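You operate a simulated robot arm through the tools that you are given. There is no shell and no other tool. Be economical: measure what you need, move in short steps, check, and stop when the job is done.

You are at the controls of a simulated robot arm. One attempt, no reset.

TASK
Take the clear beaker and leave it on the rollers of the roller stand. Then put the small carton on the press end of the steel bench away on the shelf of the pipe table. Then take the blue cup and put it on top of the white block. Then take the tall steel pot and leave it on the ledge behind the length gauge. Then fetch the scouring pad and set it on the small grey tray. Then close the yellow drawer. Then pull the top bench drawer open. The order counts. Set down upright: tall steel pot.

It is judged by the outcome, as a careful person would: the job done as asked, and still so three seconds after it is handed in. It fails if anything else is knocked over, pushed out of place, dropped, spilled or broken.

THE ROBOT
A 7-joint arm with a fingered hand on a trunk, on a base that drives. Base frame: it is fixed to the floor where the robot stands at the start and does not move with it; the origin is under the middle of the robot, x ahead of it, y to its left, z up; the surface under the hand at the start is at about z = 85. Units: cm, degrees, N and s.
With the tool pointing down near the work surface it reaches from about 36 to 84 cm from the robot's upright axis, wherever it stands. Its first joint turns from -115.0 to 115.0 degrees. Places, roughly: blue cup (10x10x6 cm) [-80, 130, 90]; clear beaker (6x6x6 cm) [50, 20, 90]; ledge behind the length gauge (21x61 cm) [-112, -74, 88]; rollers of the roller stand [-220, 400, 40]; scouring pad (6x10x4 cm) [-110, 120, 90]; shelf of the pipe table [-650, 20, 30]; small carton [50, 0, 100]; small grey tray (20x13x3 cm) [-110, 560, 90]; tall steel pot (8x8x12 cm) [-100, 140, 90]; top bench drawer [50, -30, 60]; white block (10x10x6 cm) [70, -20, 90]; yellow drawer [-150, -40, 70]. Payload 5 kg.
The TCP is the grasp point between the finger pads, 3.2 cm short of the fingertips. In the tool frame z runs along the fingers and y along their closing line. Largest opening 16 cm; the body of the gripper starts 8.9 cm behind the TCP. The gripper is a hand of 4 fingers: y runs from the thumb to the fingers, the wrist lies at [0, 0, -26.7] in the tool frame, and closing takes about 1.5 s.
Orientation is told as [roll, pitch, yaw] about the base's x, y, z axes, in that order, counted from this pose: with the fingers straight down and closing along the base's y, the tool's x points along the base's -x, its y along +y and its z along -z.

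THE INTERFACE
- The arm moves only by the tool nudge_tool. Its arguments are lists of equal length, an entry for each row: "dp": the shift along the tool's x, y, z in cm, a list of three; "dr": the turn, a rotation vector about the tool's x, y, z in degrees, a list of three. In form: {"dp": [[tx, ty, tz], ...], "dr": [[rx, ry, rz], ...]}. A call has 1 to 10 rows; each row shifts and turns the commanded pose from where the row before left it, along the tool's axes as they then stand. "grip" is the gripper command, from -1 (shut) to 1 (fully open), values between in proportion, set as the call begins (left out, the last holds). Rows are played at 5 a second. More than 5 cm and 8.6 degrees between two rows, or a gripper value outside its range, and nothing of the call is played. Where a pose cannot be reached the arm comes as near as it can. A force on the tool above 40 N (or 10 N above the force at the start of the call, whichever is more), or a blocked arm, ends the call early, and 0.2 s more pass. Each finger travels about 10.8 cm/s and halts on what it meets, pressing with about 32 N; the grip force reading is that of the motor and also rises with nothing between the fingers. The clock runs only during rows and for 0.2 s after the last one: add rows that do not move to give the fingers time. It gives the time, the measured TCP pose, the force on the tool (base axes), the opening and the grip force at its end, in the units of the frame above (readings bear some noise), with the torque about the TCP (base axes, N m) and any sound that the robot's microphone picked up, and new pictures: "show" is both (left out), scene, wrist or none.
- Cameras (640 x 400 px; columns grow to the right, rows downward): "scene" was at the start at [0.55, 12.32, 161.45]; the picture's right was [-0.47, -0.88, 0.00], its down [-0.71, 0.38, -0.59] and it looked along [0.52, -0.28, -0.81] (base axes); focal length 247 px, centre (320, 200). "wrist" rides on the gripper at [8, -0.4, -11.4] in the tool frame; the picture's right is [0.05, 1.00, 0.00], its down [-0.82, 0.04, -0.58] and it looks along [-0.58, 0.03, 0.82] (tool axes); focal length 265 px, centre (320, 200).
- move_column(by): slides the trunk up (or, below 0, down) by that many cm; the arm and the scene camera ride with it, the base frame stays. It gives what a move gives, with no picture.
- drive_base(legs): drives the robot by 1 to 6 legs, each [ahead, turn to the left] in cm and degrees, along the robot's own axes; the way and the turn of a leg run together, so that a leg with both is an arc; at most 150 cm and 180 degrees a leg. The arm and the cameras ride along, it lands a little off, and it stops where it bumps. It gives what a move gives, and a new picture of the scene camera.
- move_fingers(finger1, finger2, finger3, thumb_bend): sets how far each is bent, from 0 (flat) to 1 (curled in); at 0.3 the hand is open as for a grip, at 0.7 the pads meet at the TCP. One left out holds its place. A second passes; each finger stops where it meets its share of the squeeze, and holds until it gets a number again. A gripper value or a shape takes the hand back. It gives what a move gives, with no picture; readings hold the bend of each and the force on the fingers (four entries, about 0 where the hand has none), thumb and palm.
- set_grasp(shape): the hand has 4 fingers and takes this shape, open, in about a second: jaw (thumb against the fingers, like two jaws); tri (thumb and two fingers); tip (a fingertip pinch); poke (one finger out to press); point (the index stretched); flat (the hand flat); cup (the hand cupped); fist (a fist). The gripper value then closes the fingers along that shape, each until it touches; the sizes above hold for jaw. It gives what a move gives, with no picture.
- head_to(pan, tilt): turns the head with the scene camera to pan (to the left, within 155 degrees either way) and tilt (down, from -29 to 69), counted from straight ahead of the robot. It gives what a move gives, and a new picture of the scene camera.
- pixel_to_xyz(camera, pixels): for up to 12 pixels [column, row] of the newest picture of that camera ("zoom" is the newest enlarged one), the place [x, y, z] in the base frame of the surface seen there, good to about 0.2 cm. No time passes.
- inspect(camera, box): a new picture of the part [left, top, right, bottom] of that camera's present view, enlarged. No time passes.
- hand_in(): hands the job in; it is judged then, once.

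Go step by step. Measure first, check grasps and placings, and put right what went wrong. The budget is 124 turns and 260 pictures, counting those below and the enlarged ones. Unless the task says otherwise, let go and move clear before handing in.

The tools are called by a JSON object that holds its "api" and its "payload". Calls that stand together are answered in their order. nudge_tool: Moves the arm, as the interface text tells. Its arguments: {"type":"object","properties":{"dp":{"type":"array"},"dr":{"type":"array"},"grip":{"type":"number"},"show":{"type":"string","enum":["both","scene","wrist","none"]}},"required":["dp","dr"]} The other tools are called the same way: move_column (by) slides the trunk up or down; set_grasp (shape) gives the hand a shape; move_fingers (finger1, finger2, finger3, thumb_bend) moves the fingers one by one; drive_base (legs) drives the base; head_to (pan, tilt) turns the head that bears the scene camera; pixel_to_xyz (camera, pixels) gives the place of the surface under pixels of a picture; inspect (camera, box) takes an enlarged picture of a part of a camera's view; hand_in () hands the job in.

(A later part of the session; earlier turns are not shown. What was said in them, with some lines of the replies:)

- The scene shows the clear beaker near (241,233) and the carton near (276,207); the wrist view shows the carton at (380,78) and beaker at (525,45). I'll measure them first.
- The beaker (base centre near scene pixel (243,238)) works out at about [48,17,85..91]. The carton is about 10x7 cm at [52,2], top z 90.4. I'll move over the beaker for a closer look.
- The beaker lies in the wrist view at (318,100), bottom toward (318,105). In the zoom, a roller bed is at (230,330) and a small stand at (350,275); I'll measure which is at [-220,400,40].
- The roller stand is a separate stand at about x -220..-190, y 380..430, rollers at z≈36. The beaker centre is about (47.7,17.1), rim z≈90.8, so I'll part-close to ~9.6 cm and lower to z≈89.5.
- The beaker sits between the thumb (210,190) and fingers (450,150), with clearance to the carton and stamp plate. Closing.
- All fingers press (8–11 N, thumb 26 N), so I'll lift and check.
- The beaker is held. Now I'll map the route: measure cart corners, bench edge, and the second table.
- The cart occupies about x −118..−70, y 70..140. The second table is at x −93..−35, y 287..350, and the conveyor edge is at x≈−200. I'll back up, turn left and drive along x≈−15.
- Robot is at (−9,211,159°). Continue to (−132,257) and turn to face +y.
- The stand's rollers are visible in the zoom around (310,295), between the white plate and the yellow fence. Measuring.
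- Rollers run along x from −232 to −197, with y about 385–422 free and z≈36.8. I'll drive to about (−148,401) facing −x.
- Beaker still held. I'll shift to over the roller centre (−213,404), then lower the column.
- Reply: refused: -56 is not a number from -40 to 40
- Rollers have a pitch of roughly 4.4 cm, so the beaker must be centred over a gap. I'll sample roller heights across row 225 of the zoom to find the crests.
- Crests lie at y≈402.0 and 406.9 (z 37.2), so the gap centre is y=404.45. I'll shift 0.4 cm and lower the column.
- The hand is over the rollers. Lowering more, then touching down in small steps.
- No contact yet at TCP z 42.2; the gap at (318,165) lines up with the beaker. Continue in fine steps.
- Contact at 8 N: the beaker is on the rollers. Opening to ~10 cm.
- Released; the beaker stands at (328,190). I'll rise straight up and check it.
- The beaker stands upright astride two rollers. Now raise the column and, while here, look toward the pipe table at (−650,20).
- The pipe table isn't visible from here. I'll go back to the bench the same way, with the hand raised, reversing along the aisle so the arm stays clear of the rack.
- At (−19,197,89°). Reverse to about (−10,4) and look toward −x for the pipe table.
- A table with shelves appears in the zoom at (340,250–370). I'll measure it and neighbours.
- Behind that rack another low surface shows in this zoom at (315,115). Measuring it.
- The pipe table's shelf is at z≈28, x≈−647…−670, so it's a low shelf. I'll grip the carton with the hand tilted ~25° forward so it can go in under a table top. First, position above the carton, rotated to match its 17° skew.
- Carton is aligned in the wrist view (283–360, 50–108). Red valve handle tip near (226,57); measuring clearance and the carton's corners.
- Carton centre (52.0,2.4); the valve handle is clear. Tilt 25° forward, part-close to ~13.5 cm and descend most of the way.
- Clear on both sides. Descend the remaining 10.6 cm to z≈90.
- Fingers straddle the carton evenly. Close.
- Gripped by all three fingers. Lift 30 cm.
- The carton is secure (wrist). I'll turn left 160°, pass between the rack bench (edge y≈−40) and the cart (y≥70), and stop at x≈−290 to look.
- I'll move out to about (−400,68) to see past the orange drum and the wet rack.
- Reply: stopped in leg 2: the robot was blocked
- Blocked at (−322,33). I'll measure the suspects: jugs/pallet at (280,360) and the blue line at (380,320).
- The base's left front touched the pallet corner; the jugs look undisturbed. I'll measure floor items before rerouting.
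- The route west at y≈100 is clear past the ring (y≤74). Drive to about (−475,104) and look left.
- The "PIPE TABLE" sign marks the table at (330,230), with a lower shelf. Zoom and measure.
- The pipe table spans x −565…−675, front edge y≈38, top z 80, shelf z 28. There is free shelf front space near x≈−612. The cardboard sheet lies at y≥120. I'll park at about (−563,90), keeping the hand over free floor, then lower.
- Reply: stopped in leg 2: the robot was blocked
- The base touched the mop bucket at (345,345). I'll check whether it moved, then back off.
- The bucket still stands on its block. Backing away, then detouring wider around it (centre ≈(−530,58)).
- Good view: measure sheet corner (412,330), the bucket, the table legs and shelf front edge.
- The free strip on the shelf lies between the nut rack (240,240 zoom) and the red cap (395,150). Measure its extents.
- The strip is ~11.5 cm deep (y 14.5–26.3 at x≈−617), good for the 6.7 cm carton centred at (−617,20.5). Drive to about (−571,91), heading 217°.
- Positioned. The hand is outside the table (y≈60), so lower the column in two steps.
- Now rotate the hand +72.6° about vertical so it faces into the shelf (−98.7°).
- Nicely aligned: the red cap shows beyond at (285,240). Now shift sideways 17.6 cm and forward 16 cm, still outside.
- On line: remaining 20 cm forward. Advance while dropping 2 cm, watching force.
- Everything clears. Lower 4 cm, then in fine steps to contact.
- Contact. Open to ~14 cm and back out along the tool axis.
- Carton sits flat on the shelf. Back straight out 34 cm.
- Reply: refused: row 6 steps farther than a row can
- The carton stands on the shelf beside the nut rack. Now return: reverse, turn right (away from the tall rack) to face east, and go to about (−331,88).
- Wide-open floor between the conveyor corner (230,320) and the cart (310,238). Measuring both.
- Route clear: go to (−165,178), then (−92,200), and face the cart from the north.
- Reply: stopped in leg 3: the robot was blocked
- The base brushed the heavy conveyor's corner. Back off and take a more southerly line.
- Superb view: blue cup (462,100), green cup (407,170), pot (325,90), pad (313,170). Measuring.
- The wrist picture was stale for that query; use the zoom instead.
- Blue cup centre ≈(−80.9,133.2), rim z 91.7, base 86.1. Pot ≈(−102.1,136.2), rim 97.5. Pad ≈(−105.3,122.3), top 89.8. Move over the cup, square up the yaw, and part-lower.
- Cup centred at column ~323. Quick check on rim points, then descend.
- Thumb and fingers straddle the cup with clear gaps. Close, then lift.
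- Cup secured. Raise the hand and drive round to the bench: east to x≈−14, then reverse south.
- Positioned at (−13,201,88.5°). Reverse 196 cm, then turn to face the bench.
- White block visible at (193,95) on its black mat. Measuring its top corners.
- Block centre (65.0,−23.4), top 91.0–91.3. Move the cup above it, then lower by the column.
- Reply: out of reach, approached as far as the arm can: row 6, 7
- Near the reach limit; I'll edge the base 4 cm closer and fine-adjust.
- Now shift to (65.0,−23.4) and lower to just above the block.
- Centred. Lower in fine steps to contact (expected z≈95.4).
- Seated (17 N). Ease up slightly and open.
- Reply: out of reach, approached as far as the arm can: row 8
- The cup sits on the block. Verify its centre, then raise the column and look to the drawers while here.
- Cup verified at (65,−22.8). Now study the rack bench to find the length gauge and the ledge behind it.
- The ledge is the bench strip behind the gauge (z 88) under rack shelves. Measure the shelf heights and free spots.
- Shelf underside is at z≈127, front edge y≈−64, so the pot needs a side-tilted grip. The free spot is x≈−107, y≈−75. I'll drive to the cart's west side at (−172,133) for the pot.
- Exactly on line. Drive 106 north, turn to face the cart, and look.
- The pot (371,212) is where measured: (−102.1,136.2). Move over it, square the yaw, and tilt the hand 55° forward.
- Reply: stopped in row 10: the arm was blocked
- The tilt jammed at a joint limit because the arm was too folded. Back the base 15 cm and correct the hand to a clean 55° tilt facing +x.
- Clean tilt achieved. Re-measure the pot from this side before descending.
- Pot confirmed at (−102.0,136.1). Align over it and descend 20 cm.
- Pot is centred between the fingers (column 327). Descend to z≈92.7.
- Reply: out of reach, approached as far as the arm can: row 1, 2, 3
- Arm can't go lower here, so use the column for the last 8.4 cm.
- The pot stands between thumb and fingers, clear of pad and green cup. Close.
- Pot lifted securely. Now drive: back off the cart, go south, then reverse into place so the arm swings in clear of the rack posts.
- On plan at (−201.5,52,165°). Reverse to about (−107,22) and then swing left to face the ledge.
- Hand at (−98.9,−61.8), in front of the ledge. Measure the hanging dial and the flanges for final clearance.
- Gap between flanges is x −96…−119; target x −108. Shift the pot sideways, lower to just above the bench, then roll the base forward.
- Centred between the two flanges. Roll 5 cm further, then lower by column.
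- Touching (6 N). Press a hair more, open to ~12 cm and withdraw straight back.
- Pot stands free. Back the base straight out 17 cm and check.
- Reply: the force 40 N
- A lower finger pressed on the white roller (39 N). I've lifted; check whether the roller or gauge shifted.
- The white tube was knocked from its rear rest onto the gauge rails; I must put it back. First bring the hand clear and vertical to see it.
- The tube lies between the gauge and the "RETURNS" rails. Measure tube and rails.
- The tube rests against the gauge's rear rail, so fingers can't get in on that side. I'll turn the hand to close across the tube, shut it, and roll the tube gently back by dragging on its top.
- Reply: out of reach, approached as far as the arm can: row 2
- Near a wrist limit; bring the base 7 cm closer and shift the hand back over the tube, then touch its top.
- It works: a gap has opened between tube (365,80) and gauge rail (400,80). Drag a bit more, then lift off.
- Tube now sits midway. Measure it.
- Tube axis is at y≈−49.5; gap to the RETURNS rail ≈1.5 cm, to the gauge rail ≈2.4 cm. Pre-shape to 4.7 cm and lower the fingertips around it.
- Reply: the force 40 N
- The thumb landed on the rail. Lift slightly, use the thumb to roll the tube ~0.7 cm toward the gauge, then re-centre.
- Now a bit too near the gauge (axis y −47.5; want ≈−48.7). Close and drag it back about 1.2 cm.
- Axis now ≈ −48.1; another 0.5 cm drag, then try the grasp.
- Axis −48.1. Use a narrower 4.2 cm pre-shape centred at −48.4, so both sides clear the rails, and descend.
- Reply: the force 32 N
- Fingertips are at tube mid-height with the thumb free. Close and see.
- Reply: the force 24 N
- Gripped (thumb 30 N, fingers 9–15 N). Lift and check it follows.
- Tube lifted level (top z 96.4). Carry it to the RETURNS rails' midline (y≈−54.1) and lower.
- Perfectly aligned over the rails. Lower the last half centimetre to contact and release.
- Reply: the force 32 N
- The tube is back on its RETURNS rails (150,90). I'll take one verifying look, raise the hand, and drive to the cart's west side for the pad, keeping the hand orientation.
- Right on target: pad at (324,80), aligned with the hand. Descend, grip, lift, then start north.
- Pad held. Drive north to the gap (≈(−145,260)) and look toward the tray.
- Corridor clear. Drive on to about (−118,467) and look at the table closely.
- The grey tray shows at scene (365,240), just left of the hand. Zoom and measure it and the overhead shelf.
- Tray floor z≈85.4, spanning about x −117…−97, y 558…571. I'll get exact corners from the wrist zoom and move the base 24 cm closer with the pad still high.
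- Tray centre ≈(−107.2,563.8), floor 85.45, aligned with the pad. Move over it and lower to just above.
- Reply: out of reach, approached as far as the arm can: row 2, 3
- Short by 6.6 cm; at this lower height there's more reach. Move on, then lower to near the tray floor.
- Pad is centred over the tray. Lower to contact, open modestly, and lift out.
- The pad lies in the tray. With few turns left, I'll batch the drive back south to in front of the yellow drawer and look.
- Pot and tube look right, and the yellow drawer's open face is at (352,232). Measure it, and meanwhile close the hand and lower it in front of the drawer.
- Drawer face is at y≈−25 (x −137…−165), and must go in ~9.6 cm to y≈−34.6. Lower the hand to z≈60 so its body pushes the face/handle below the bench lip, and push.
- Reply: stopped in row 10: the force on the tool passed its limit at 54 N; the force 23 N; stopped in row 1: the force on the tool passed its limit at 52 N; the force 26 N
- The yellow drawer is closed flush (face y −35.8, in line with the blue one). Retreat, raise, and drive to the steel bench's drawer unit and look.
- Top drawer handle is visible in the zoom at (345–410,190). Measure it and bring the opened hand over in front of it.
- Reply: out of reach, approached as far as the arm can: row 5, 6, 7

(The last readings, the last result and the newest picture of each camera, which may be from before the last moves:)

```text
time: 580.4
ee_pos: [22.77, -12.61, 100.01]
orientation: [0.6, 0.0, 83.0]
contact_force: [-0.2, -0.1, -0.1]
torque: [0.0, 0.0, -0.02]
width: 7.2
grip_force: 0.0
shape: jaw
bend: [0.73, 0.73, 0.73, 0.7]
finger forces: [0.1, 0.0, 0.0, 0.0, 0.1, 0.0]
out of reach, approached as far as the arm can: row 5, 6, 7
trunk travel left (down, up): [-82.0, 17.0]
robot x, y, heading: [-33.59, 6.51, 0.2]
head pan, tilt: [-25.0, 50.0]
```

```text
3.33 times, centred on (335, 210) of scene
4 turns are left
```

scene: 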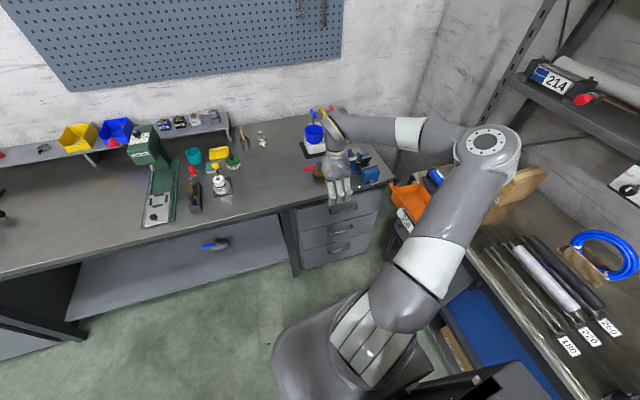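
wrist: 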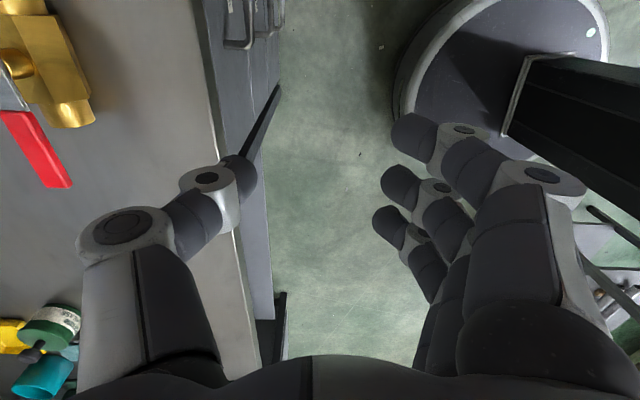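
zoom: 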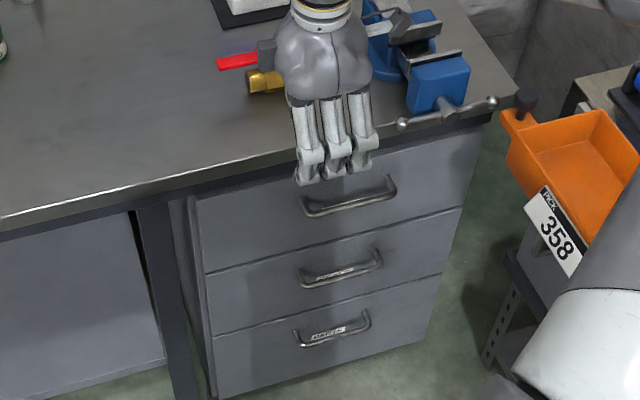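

Handle bar: x≈30.6, y −17.4…≈−29, z 70.5; face x≈34.2. The twisted wrist can't reach, so I'll back up, restore the hand to face the drawer, tilt it forward, and lower it in front of the handle to squeeze the handle's ends.

{"api": "pixel_to_xyz", "payload": {"camera": "zoom", "pixels": [[305, 205], [312, 213], [330, 210], [350, 206], [370, 202], [385, 197], [394, 192], [392, 182], [420, 200], [250, 215]]}}

{"api": "drive_base", "payload": {"legs": [[-15, 0]]}}

{"api": "nudge_tool", "payload": {"dp": [[0, 0, 0], [0, 0, 0], [0, 0, 0], [0, 0, 0], [0, 0, 0], [0, 0, 0], [0, 0, 0], [0, 0, 0], [0, 0, 0], [0, 0, 0]], "dr": [[0, 0, 8.45], [0, 0, 8.45], [0, 0, 8.45], [0, 0, 8.45], [0, 0, 8.45], [0, 0, 8.45], [0, 0, 8.45], [0, 0, 8.45], [0, 0, 8.45], [0, 0, 8.45]], "grip": 0.75, "show": "none"}}

{"api": "nudge_tool", "payload": {"dp": [[0, 0, 0], [-4.15, -1.65, 0], [-4.15, -1.65, 0], [-4.15, -1.65, 0], [-4.15, -1.65, 0], [0, 0, 0]], "dr": [[0, 0, 8.45], [0, 0, 0], [0, 0, 0], [0, 0, 0], [0, 0, 0], [0, 0, 0]], "show": "none"}}

{"api": "nudge_tool", "payload": {"dp": [[0, 0, 0], [0, 0, 0], [0, 0, 0], [0, 0, 0], [0, 0, 0], [0, 0, 0], [0, 0, 0]], "dr": [[0, -8, 0], [0, -8, 0], [0, -8, 0], [0, -8, 0], [0, -8, 0], [0, -8, 0], [0, 0, 0]], "show": "none"}}

{"api": "move_column", "payload": {"by": -28.3}}

{"api": "inspect", "payload": {"camera": "wrist", "box": [0, 0, 640, 400]}}

{"api": "head_to", "payload": {"pan": -10, "tilt": 40}}

```text
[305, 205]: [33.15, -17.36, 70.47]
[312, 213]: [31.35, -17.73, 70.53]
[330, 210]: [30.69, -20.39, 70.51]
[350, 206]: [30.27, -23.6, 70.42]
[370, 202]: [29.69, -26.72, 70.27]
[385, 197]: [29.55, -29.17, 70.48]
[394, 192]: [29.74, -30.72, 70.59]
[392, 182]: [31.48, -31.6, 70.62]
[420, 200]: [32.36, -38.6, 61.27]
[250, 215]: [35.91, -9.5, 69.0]
```

```text
time: 581.8
ee_pos: [7.31, -12.39, 100.19]
orientation: [0.6, -0.1, 83.1]
contact_force: [-0.2, -0.2, -0.7]
torque: [-0.01, -0.06, 0.0]
width: 7.21
grip_force: 0.1
shape: jaw
bend: [0.73, 0.73, 0.73, 0.7]
finger forces: [0.0, 0.0, 0.1, 0.1, 0.1, 0.0]
trunk travel left (down, up): [-82.0, 17.0]
robot x, y, heading: [-49.06, 6.37, 0.3]
head pan, tilt: [-25.0, 50.0]
```

scene: 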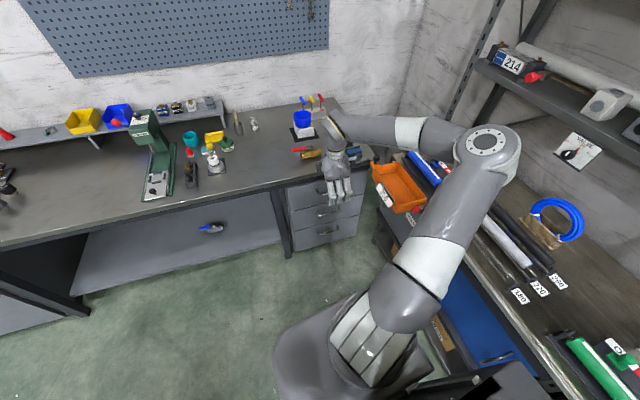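

```text
time: 584.0
ee_pos: [7.36, -12.35, 100.02]
orientation: [0.2, 0.6, -1.6]
contact_force: [0.8, 0.2, 0.1]
torque: [0.02, -0.01, 0.02]
width: 13.99
grip_force: 0.0
shape: jaw
bend: [0.51, 0.51, 0.51, 0.47]
finger forces: [0.0, 0.1, 0.1, 0.0, 0.1, 0.1]
trunk travel left (down, up): [-82.0, 17.0]
robot x, y, heading: [-49.26, 6.25, 0.4]
head pan, tilt: [-25.0, 50.0]
```

```text
time: 585.4
ee_pos: [22.63, -21.88, 100.04]
orientation: [0.1, 0.7, -9.9]
contact_force: [0.6, 0.3, 0.1]
torque: [-0.03, 0.0, 0.01]
width: 13.97
grip_force: 0.1
shape: jaw
bend: [0.51, 0.51, 0.51, 0.47]
finger forces: [0.0, 0.0, 0.1, 0.1, 0.0, 0.0]
trunk travel left (down, up): [-82.0, 17.0]
robot x, y, heading: [-49.17, 6.09, 0.3]
head pan, tilt: [-25.0, 50.0]
```

```text
time: 587.0
ee_pos: [22.61, -21.86, 99.94]
orientation: [0.2, -47.4, -10.1]
contact_force: [-0.2, 0.1, -1.0]
torque: [0.0, 0.04, 0.04]
width: 13.97
grip_force: 0.1
shape: jaw
bend: [0.51, 0.51, 0.51, 0.47]
finger forces: [0.0, 0.0, 0.1, 0.0, 0.0, 0.1]
trunk travel left (down, up): [-82.0, 17.0]
robot x, y, heading: [-48.96, 6.26, 0.3]
head pan, tilt: [-25.0, 50.0]
```

```text
time: 589.9
ee_pos: [22.6, -21.96, 71.67]
orientation: [0.1, -47.4, -10.0]
contact_force: [0.4, -0.3, 1.5]
torque: [0.02, 0.0, 0.0]
width: 14.0
grip_force: 0.0
shape: jaw
bend: [0.51, 0.51, 0.51, 0.47]
finger forces: [0.1, 0.0, 0.0, 0.0, 0.0, 0.0]
trunk travel left (down, up): [-53.7, 45.3]
robot x, y, heading: [-48.94, 6.69, 0.3]
head pan, tilt: [-25.0, 50.0]
```

```text
1.00 times, centred on (320, 200) of wrist (not enlarged: the box is as wide or as high as the picture)
```

zoom: 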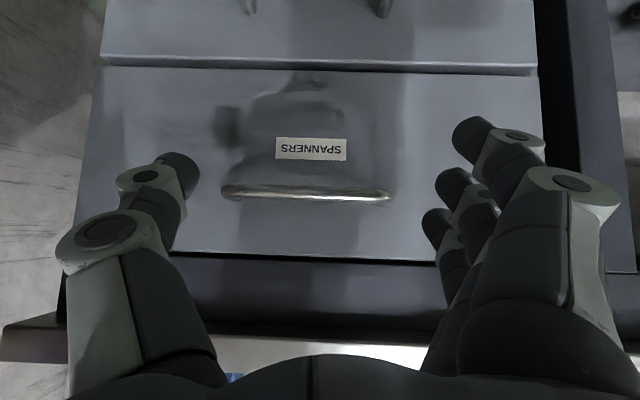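

```text
time: 590.6
ee_pos: [22.57, -21.87, 71.56]
orientation: [0.1, -47.4, -10.0]
contact_force: [0.6, 0.4, 0.1]
torque: [0.03, 0.0, -0.02]
width: 13.97
grip_force: 0.0
shape: jaw
bend: [0.51, 0.51, 0.51, 0.47]
finger forces: [0.0, 0.0, 0.1, 0.0, 0.0, 0.0]
trunk travel left (down, up): [-53.7, 45.3]
robot x, y, heading: [-48.79, 6.36, 0.2]
head pan, tilt: [-10.0, 40.0]
3 turns are left
```

scene: 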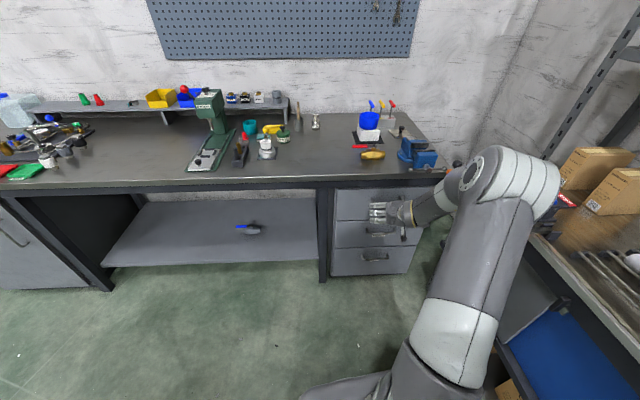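

Handle spans y −17.4…−31 at z 70.5. Better grip: roll the hand 90° so the fingers go over the bar and the thumb under it, advance, close, and pull by backing the base.

{"api": "nudge_tool", "payload": {"dp": [[0, 0, 0], [0, 0, 0], [0, 0, 0], [0, 0, 0], [0, 0, 0], [0, 0, 0], [0, 0, 0], [0, 0, 0], [0, 0, 0], [0, 0, 0]], "dr": [[0, 0, 8.2], [0, 0, 8.2], [0, 0, 8.2], [0, 0, 8.2], [0, 0, 8.2], [0, 0, 8.2], [0, 0, 8.2], [0, 0, 8.2], [0, 0, 8.2], [0, 0, 8.2]], "grip": -0.53, "show": "none"}}

{"api": "nudge_tool", "payload": {"dp": [[0, 0, 0], [-0.48, 2.22, -0.59], [-0.48, 2.22, -0.59], [0, 0, 0], [0, 0, 2.5], [0, 0, 2.5], [0, 0, 1], [0, 0, 1], [0, 0, 0]], "dr": [[0, 0, 8], [0, 0, 0], [0, 0, 0], [0, 0, 0], [0, 0, 0], [0, 0, 0], [0, 0, 0], [0, 0, 0], [0, 0, 0]], "show": "wrist"}}

{"api": "nudge_tool", "payload": {"dp": [[0, 0, 0], [0, 0, 0], [0, 0, 0], [0, 0, 0], [0, 0, 0]], "dr": [[0, 0, 0], [0, 0, 0], [0, 0, 0], [0, 0, 0], [0, 0, 0]], "grip": -1, "show": "none"}}

{"api": "drive_base", "payload": {"legs": [[-8, 0]]}}

{"api": "nudge_tool", "payload": {"dp": [[0.9, 0, 0], [0, 0, 0]], "dr": [[0, 0, 0], [0, 0, 0]], "show": "none"}}

{"api": "drive_base", "payload": {"legs": [[-9, 0]]}}

{"api": "inspect", "payload": {"camera": "scene", "box": [270, 150, 470, 290]}}

```text
time: 592.8
ee_pos: [22.65, -21.83, 71.58]
orientation: [47.0, -5.7, -94.5]
contact_force: [-0.1, 0.3, -0.8]
torque: [-0.01, -0.01, 0.0]
width: 3.82
grip_force: 0.1
shape: jaw
bend: [0.73, 0.73, 0.73, 0.7]
finger forces: [0.0, 0.0, 0.0, 0.0, 0.1, 0.0]
trunk travel left (down, up): [-53.7, 45.3]
robot x, y, heading: [-48.91, 6.41, 0.4]
head pan, tilt: [-10.0, 40.0]
```

```text
time: 594.8
ee_pos: [29.45, -24.14, 70.86]
orientation: [47.4, 0.2, -99.9]
contact_force: [-8.8, 1.5, 2.2]
torque: [-0.08, -0.38, 0.3]
width: 3.72
grip_force: 0.1
shape: jaw
bend: [0.74, 0.73, 0.73, 0.7]
finger forces: [7.3, 2.2, 0.0, 0.0, 0.0, 0.1]
trunk travel left (down, up): [-53.7, 45.3]
robot x, y, heading: [-49.51, 6.29, 0.1]
head pan, tilt: [-10.0, 40.0]
```

wrist: 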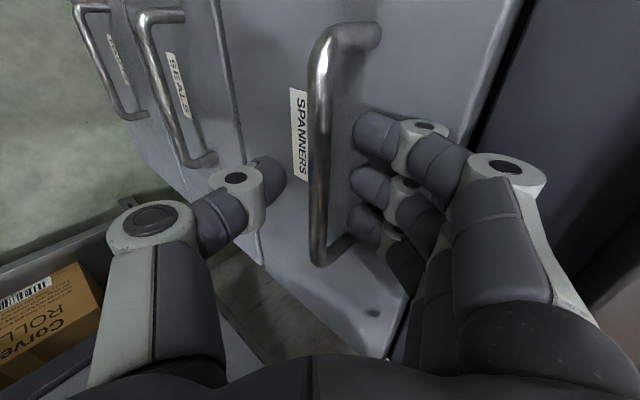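

```text
time: 596.0
ee_pos: [29.51, -24.14, 70.62]
orientation: [47.1, 0.1, -99.8]
contact_force: [-5.8, 1.3, -18.6]
torque: [-0.09, 0.28, 0.25]
width: 0.47
grip_force: 32.2
shape: jaw
bend: [0.74, 0.74, 0.67, 0.71]
finger forces: [3.8, 4.1, 11.0, 0.1, 30.1, 0.0]
trunk travel left (down, up): [-53.7, 45.3]
robot x, y, heading: [-49.43, 6.64, 0.3]
head pan, tilt: [-10.0, 40.0]
```

```text
time: 597.1
ee_pos: [21.53, -23.99, 70.48]
orientation: [47.1, 0.2, -99.9]
contact_force: [1.6, 24.9, -24.9]
torque: [0.2, 0.14, 0.42]
width: 0.24
grip_force: 32.0
shape: jaw
bend: [0.74, 0.74, 0.67, 0.71]
finger forces: [2.1, 2.4, 9.8, 0.0, 30.2, 0.1]
trunk travel left (down, up): [-53.7, 45.3]
robot x, y, heading: [-57.05, 6.18, 0.2]
head pan, tilt: [-10.0, 40.0]
```

scene: 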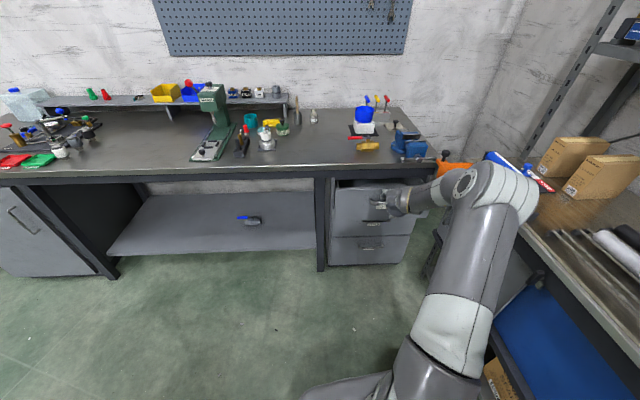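

```text
time: 597.7
ee_pos: [21.38, -23.72, 70.23]
orientation: [46.8, 0.3, -100.3]
contact_force: [-3.3, -24.6, -24.3]
torque: [-0.21, 0.23, 0.09]
width: 0.18
grip_force: 31.8
shape: jaw
bend: [0.74, 0.74, 0.67, 0.72]
finger forces: [2.2, 3.4, 11.1, 0.0, 29.0, 0.1]
trunk travel left (down, up): [-53.7, 45.3]
robot x, y, heading: [-57.23, 6.22, 0.2]
head pan, tilt: [-10.0, 40.0]
```

```text
time: 598.8
ee_pos: [12.73, -22.76, 70.33]
orientation: [46.8, 0.4, -99.7]
contact_force: [-0.2, 10.8, -27.7]
torque: [0.04, 0.26, 0.35]
width: 0.16
grip_force: 31.9
shape: jaw
bend: [0.74, 0.74, 0.67, 0.72]
finger forces: [2.8, 3.4, 10.9, 0.0, 29.9, 0.0]
trunk travel left (down, up): [-53.7, 45.3]
robot x, y, heading: [-65.88, 6.22, 0.4]
head pan, tilt: [-10.0, 40.0]
```

scene: 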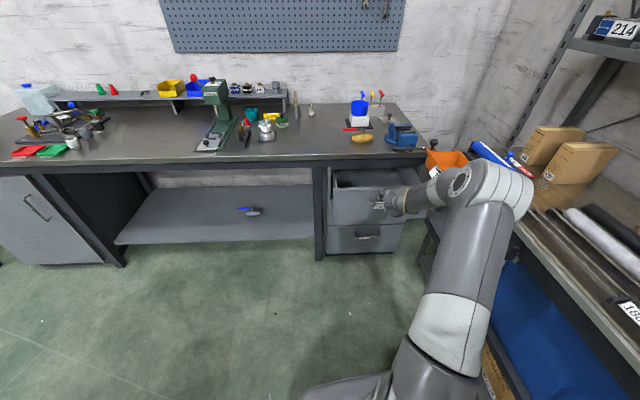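

```text
2.86 times, centred on (370, 220) of scene
2 turns are left
```

zoom: 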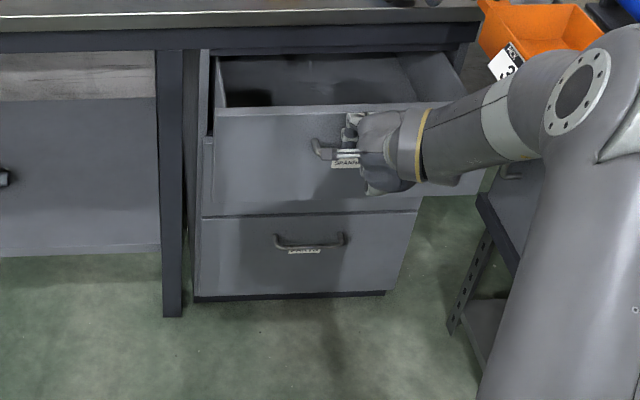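

The top drawer is open about 17 cm. Open the fingers as on approach and withdraw along the tool axis.

{"api": "nudge_tool", "payload": {"dp": [[0, 0, 0], [0, 0, 0], [0, 0, 0], [0, 0, 0], [0, 0, -1.5], [0, 0, -3], [0, 0, -4], [0, 0, -4], [0, 0, 0]], "dr": [[0, 0, 0], [0, 0, 0], [0, 0, 0], [0, 0, 0], [0, 0, 0], [0, 0, 0], [0, 0, 0], [0, 0, 0], [0, 0, 0]], "grip": -0.53, "show": "none"}}

{"api": "drive_base", "payload": {"legs": [[-8, 0]]}}

```text
time: 600.8
ee_pos: [3.66, -21.45, 79.12]
orientation: [47.0, 0.4, -99.7]
contact_force: [-1.1, 0.2, 0.4]
torque: [0.03, -0.01, 0.0]
width: 3.74
grip_force: 0.0
shape: jaw
bend: [0.73, 0.73, 0.73, 0.7]
finger forces: [0.1, 0.0, 0.0, 0.0, 0.0, 0.0]
trunk travel left (down, up): [-53.7, 45.3]
robot x, y, heading: [-66.21, 5.96, 0.2]
head pan, tilt: [-10.0, 40.0]
```

```text
time: 601.8
ee_pos: [-4.31, -21.59, 79.11]
orientation: [46.9, 0.3, -99.6]
contact_force: [-0.4, -0.5, -0.4]
torque: [0.0, -0.01, 0.01]
width: 3.7
grip_force: 0.1
shape: jaw
bend: [0.73, 0.73, 0.73, 0.7]
finger forces: [0.1, 0.1, 0.0, 0.1, 0.0, 0.0]
trunk travel left (down, up): [-53.7, 45.3]
robot x, y, heading: [-74.24, 6.29, 0.3]
head pan, tilt: [-10.0, 40.0]
1 turns are left
```

scene: 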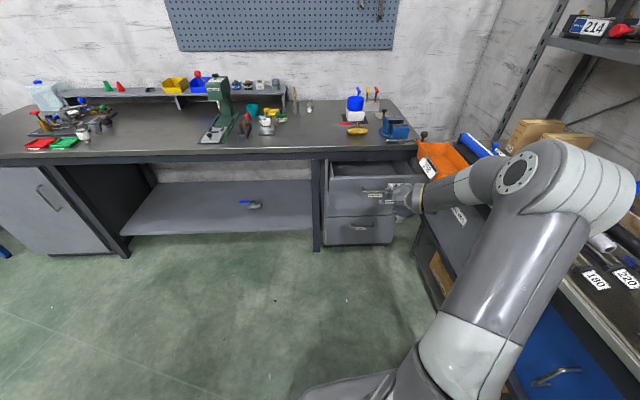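

The drawer stays open, the blue cup is still on the white block, and the hand is clear, so I'm handing in.

All seven tasks were done in order; along the way a white tube was knocked off its RETURNS rails and put back, and the base bumped the jug pallet, bucket and conveyor without visible shift.

{"api": "hand_in", "payload": {}}

```text
The job is handed in.
```

All seven steps were done in the order you gave, and the job is handed in. Each placing was checked in the pictures as it was made; the tall steel pot stands upright on the ledge.

Some things were touched along the way:

- **White tube:** while backing out from the ledge, a finger knocked the white tube off its "RETURNS" rails by the length gauge. I set it back on the rails, within about a centimetre of its original spot, judging from earlier pictures.
- **Base bumps:** the base also bumped the jug pallet, the area by the mop bucket and hose coil, and the conveyor corner. The jugs and the bucket looked undisturbed. I did not specifically check whether the conveyor or the coil moved.
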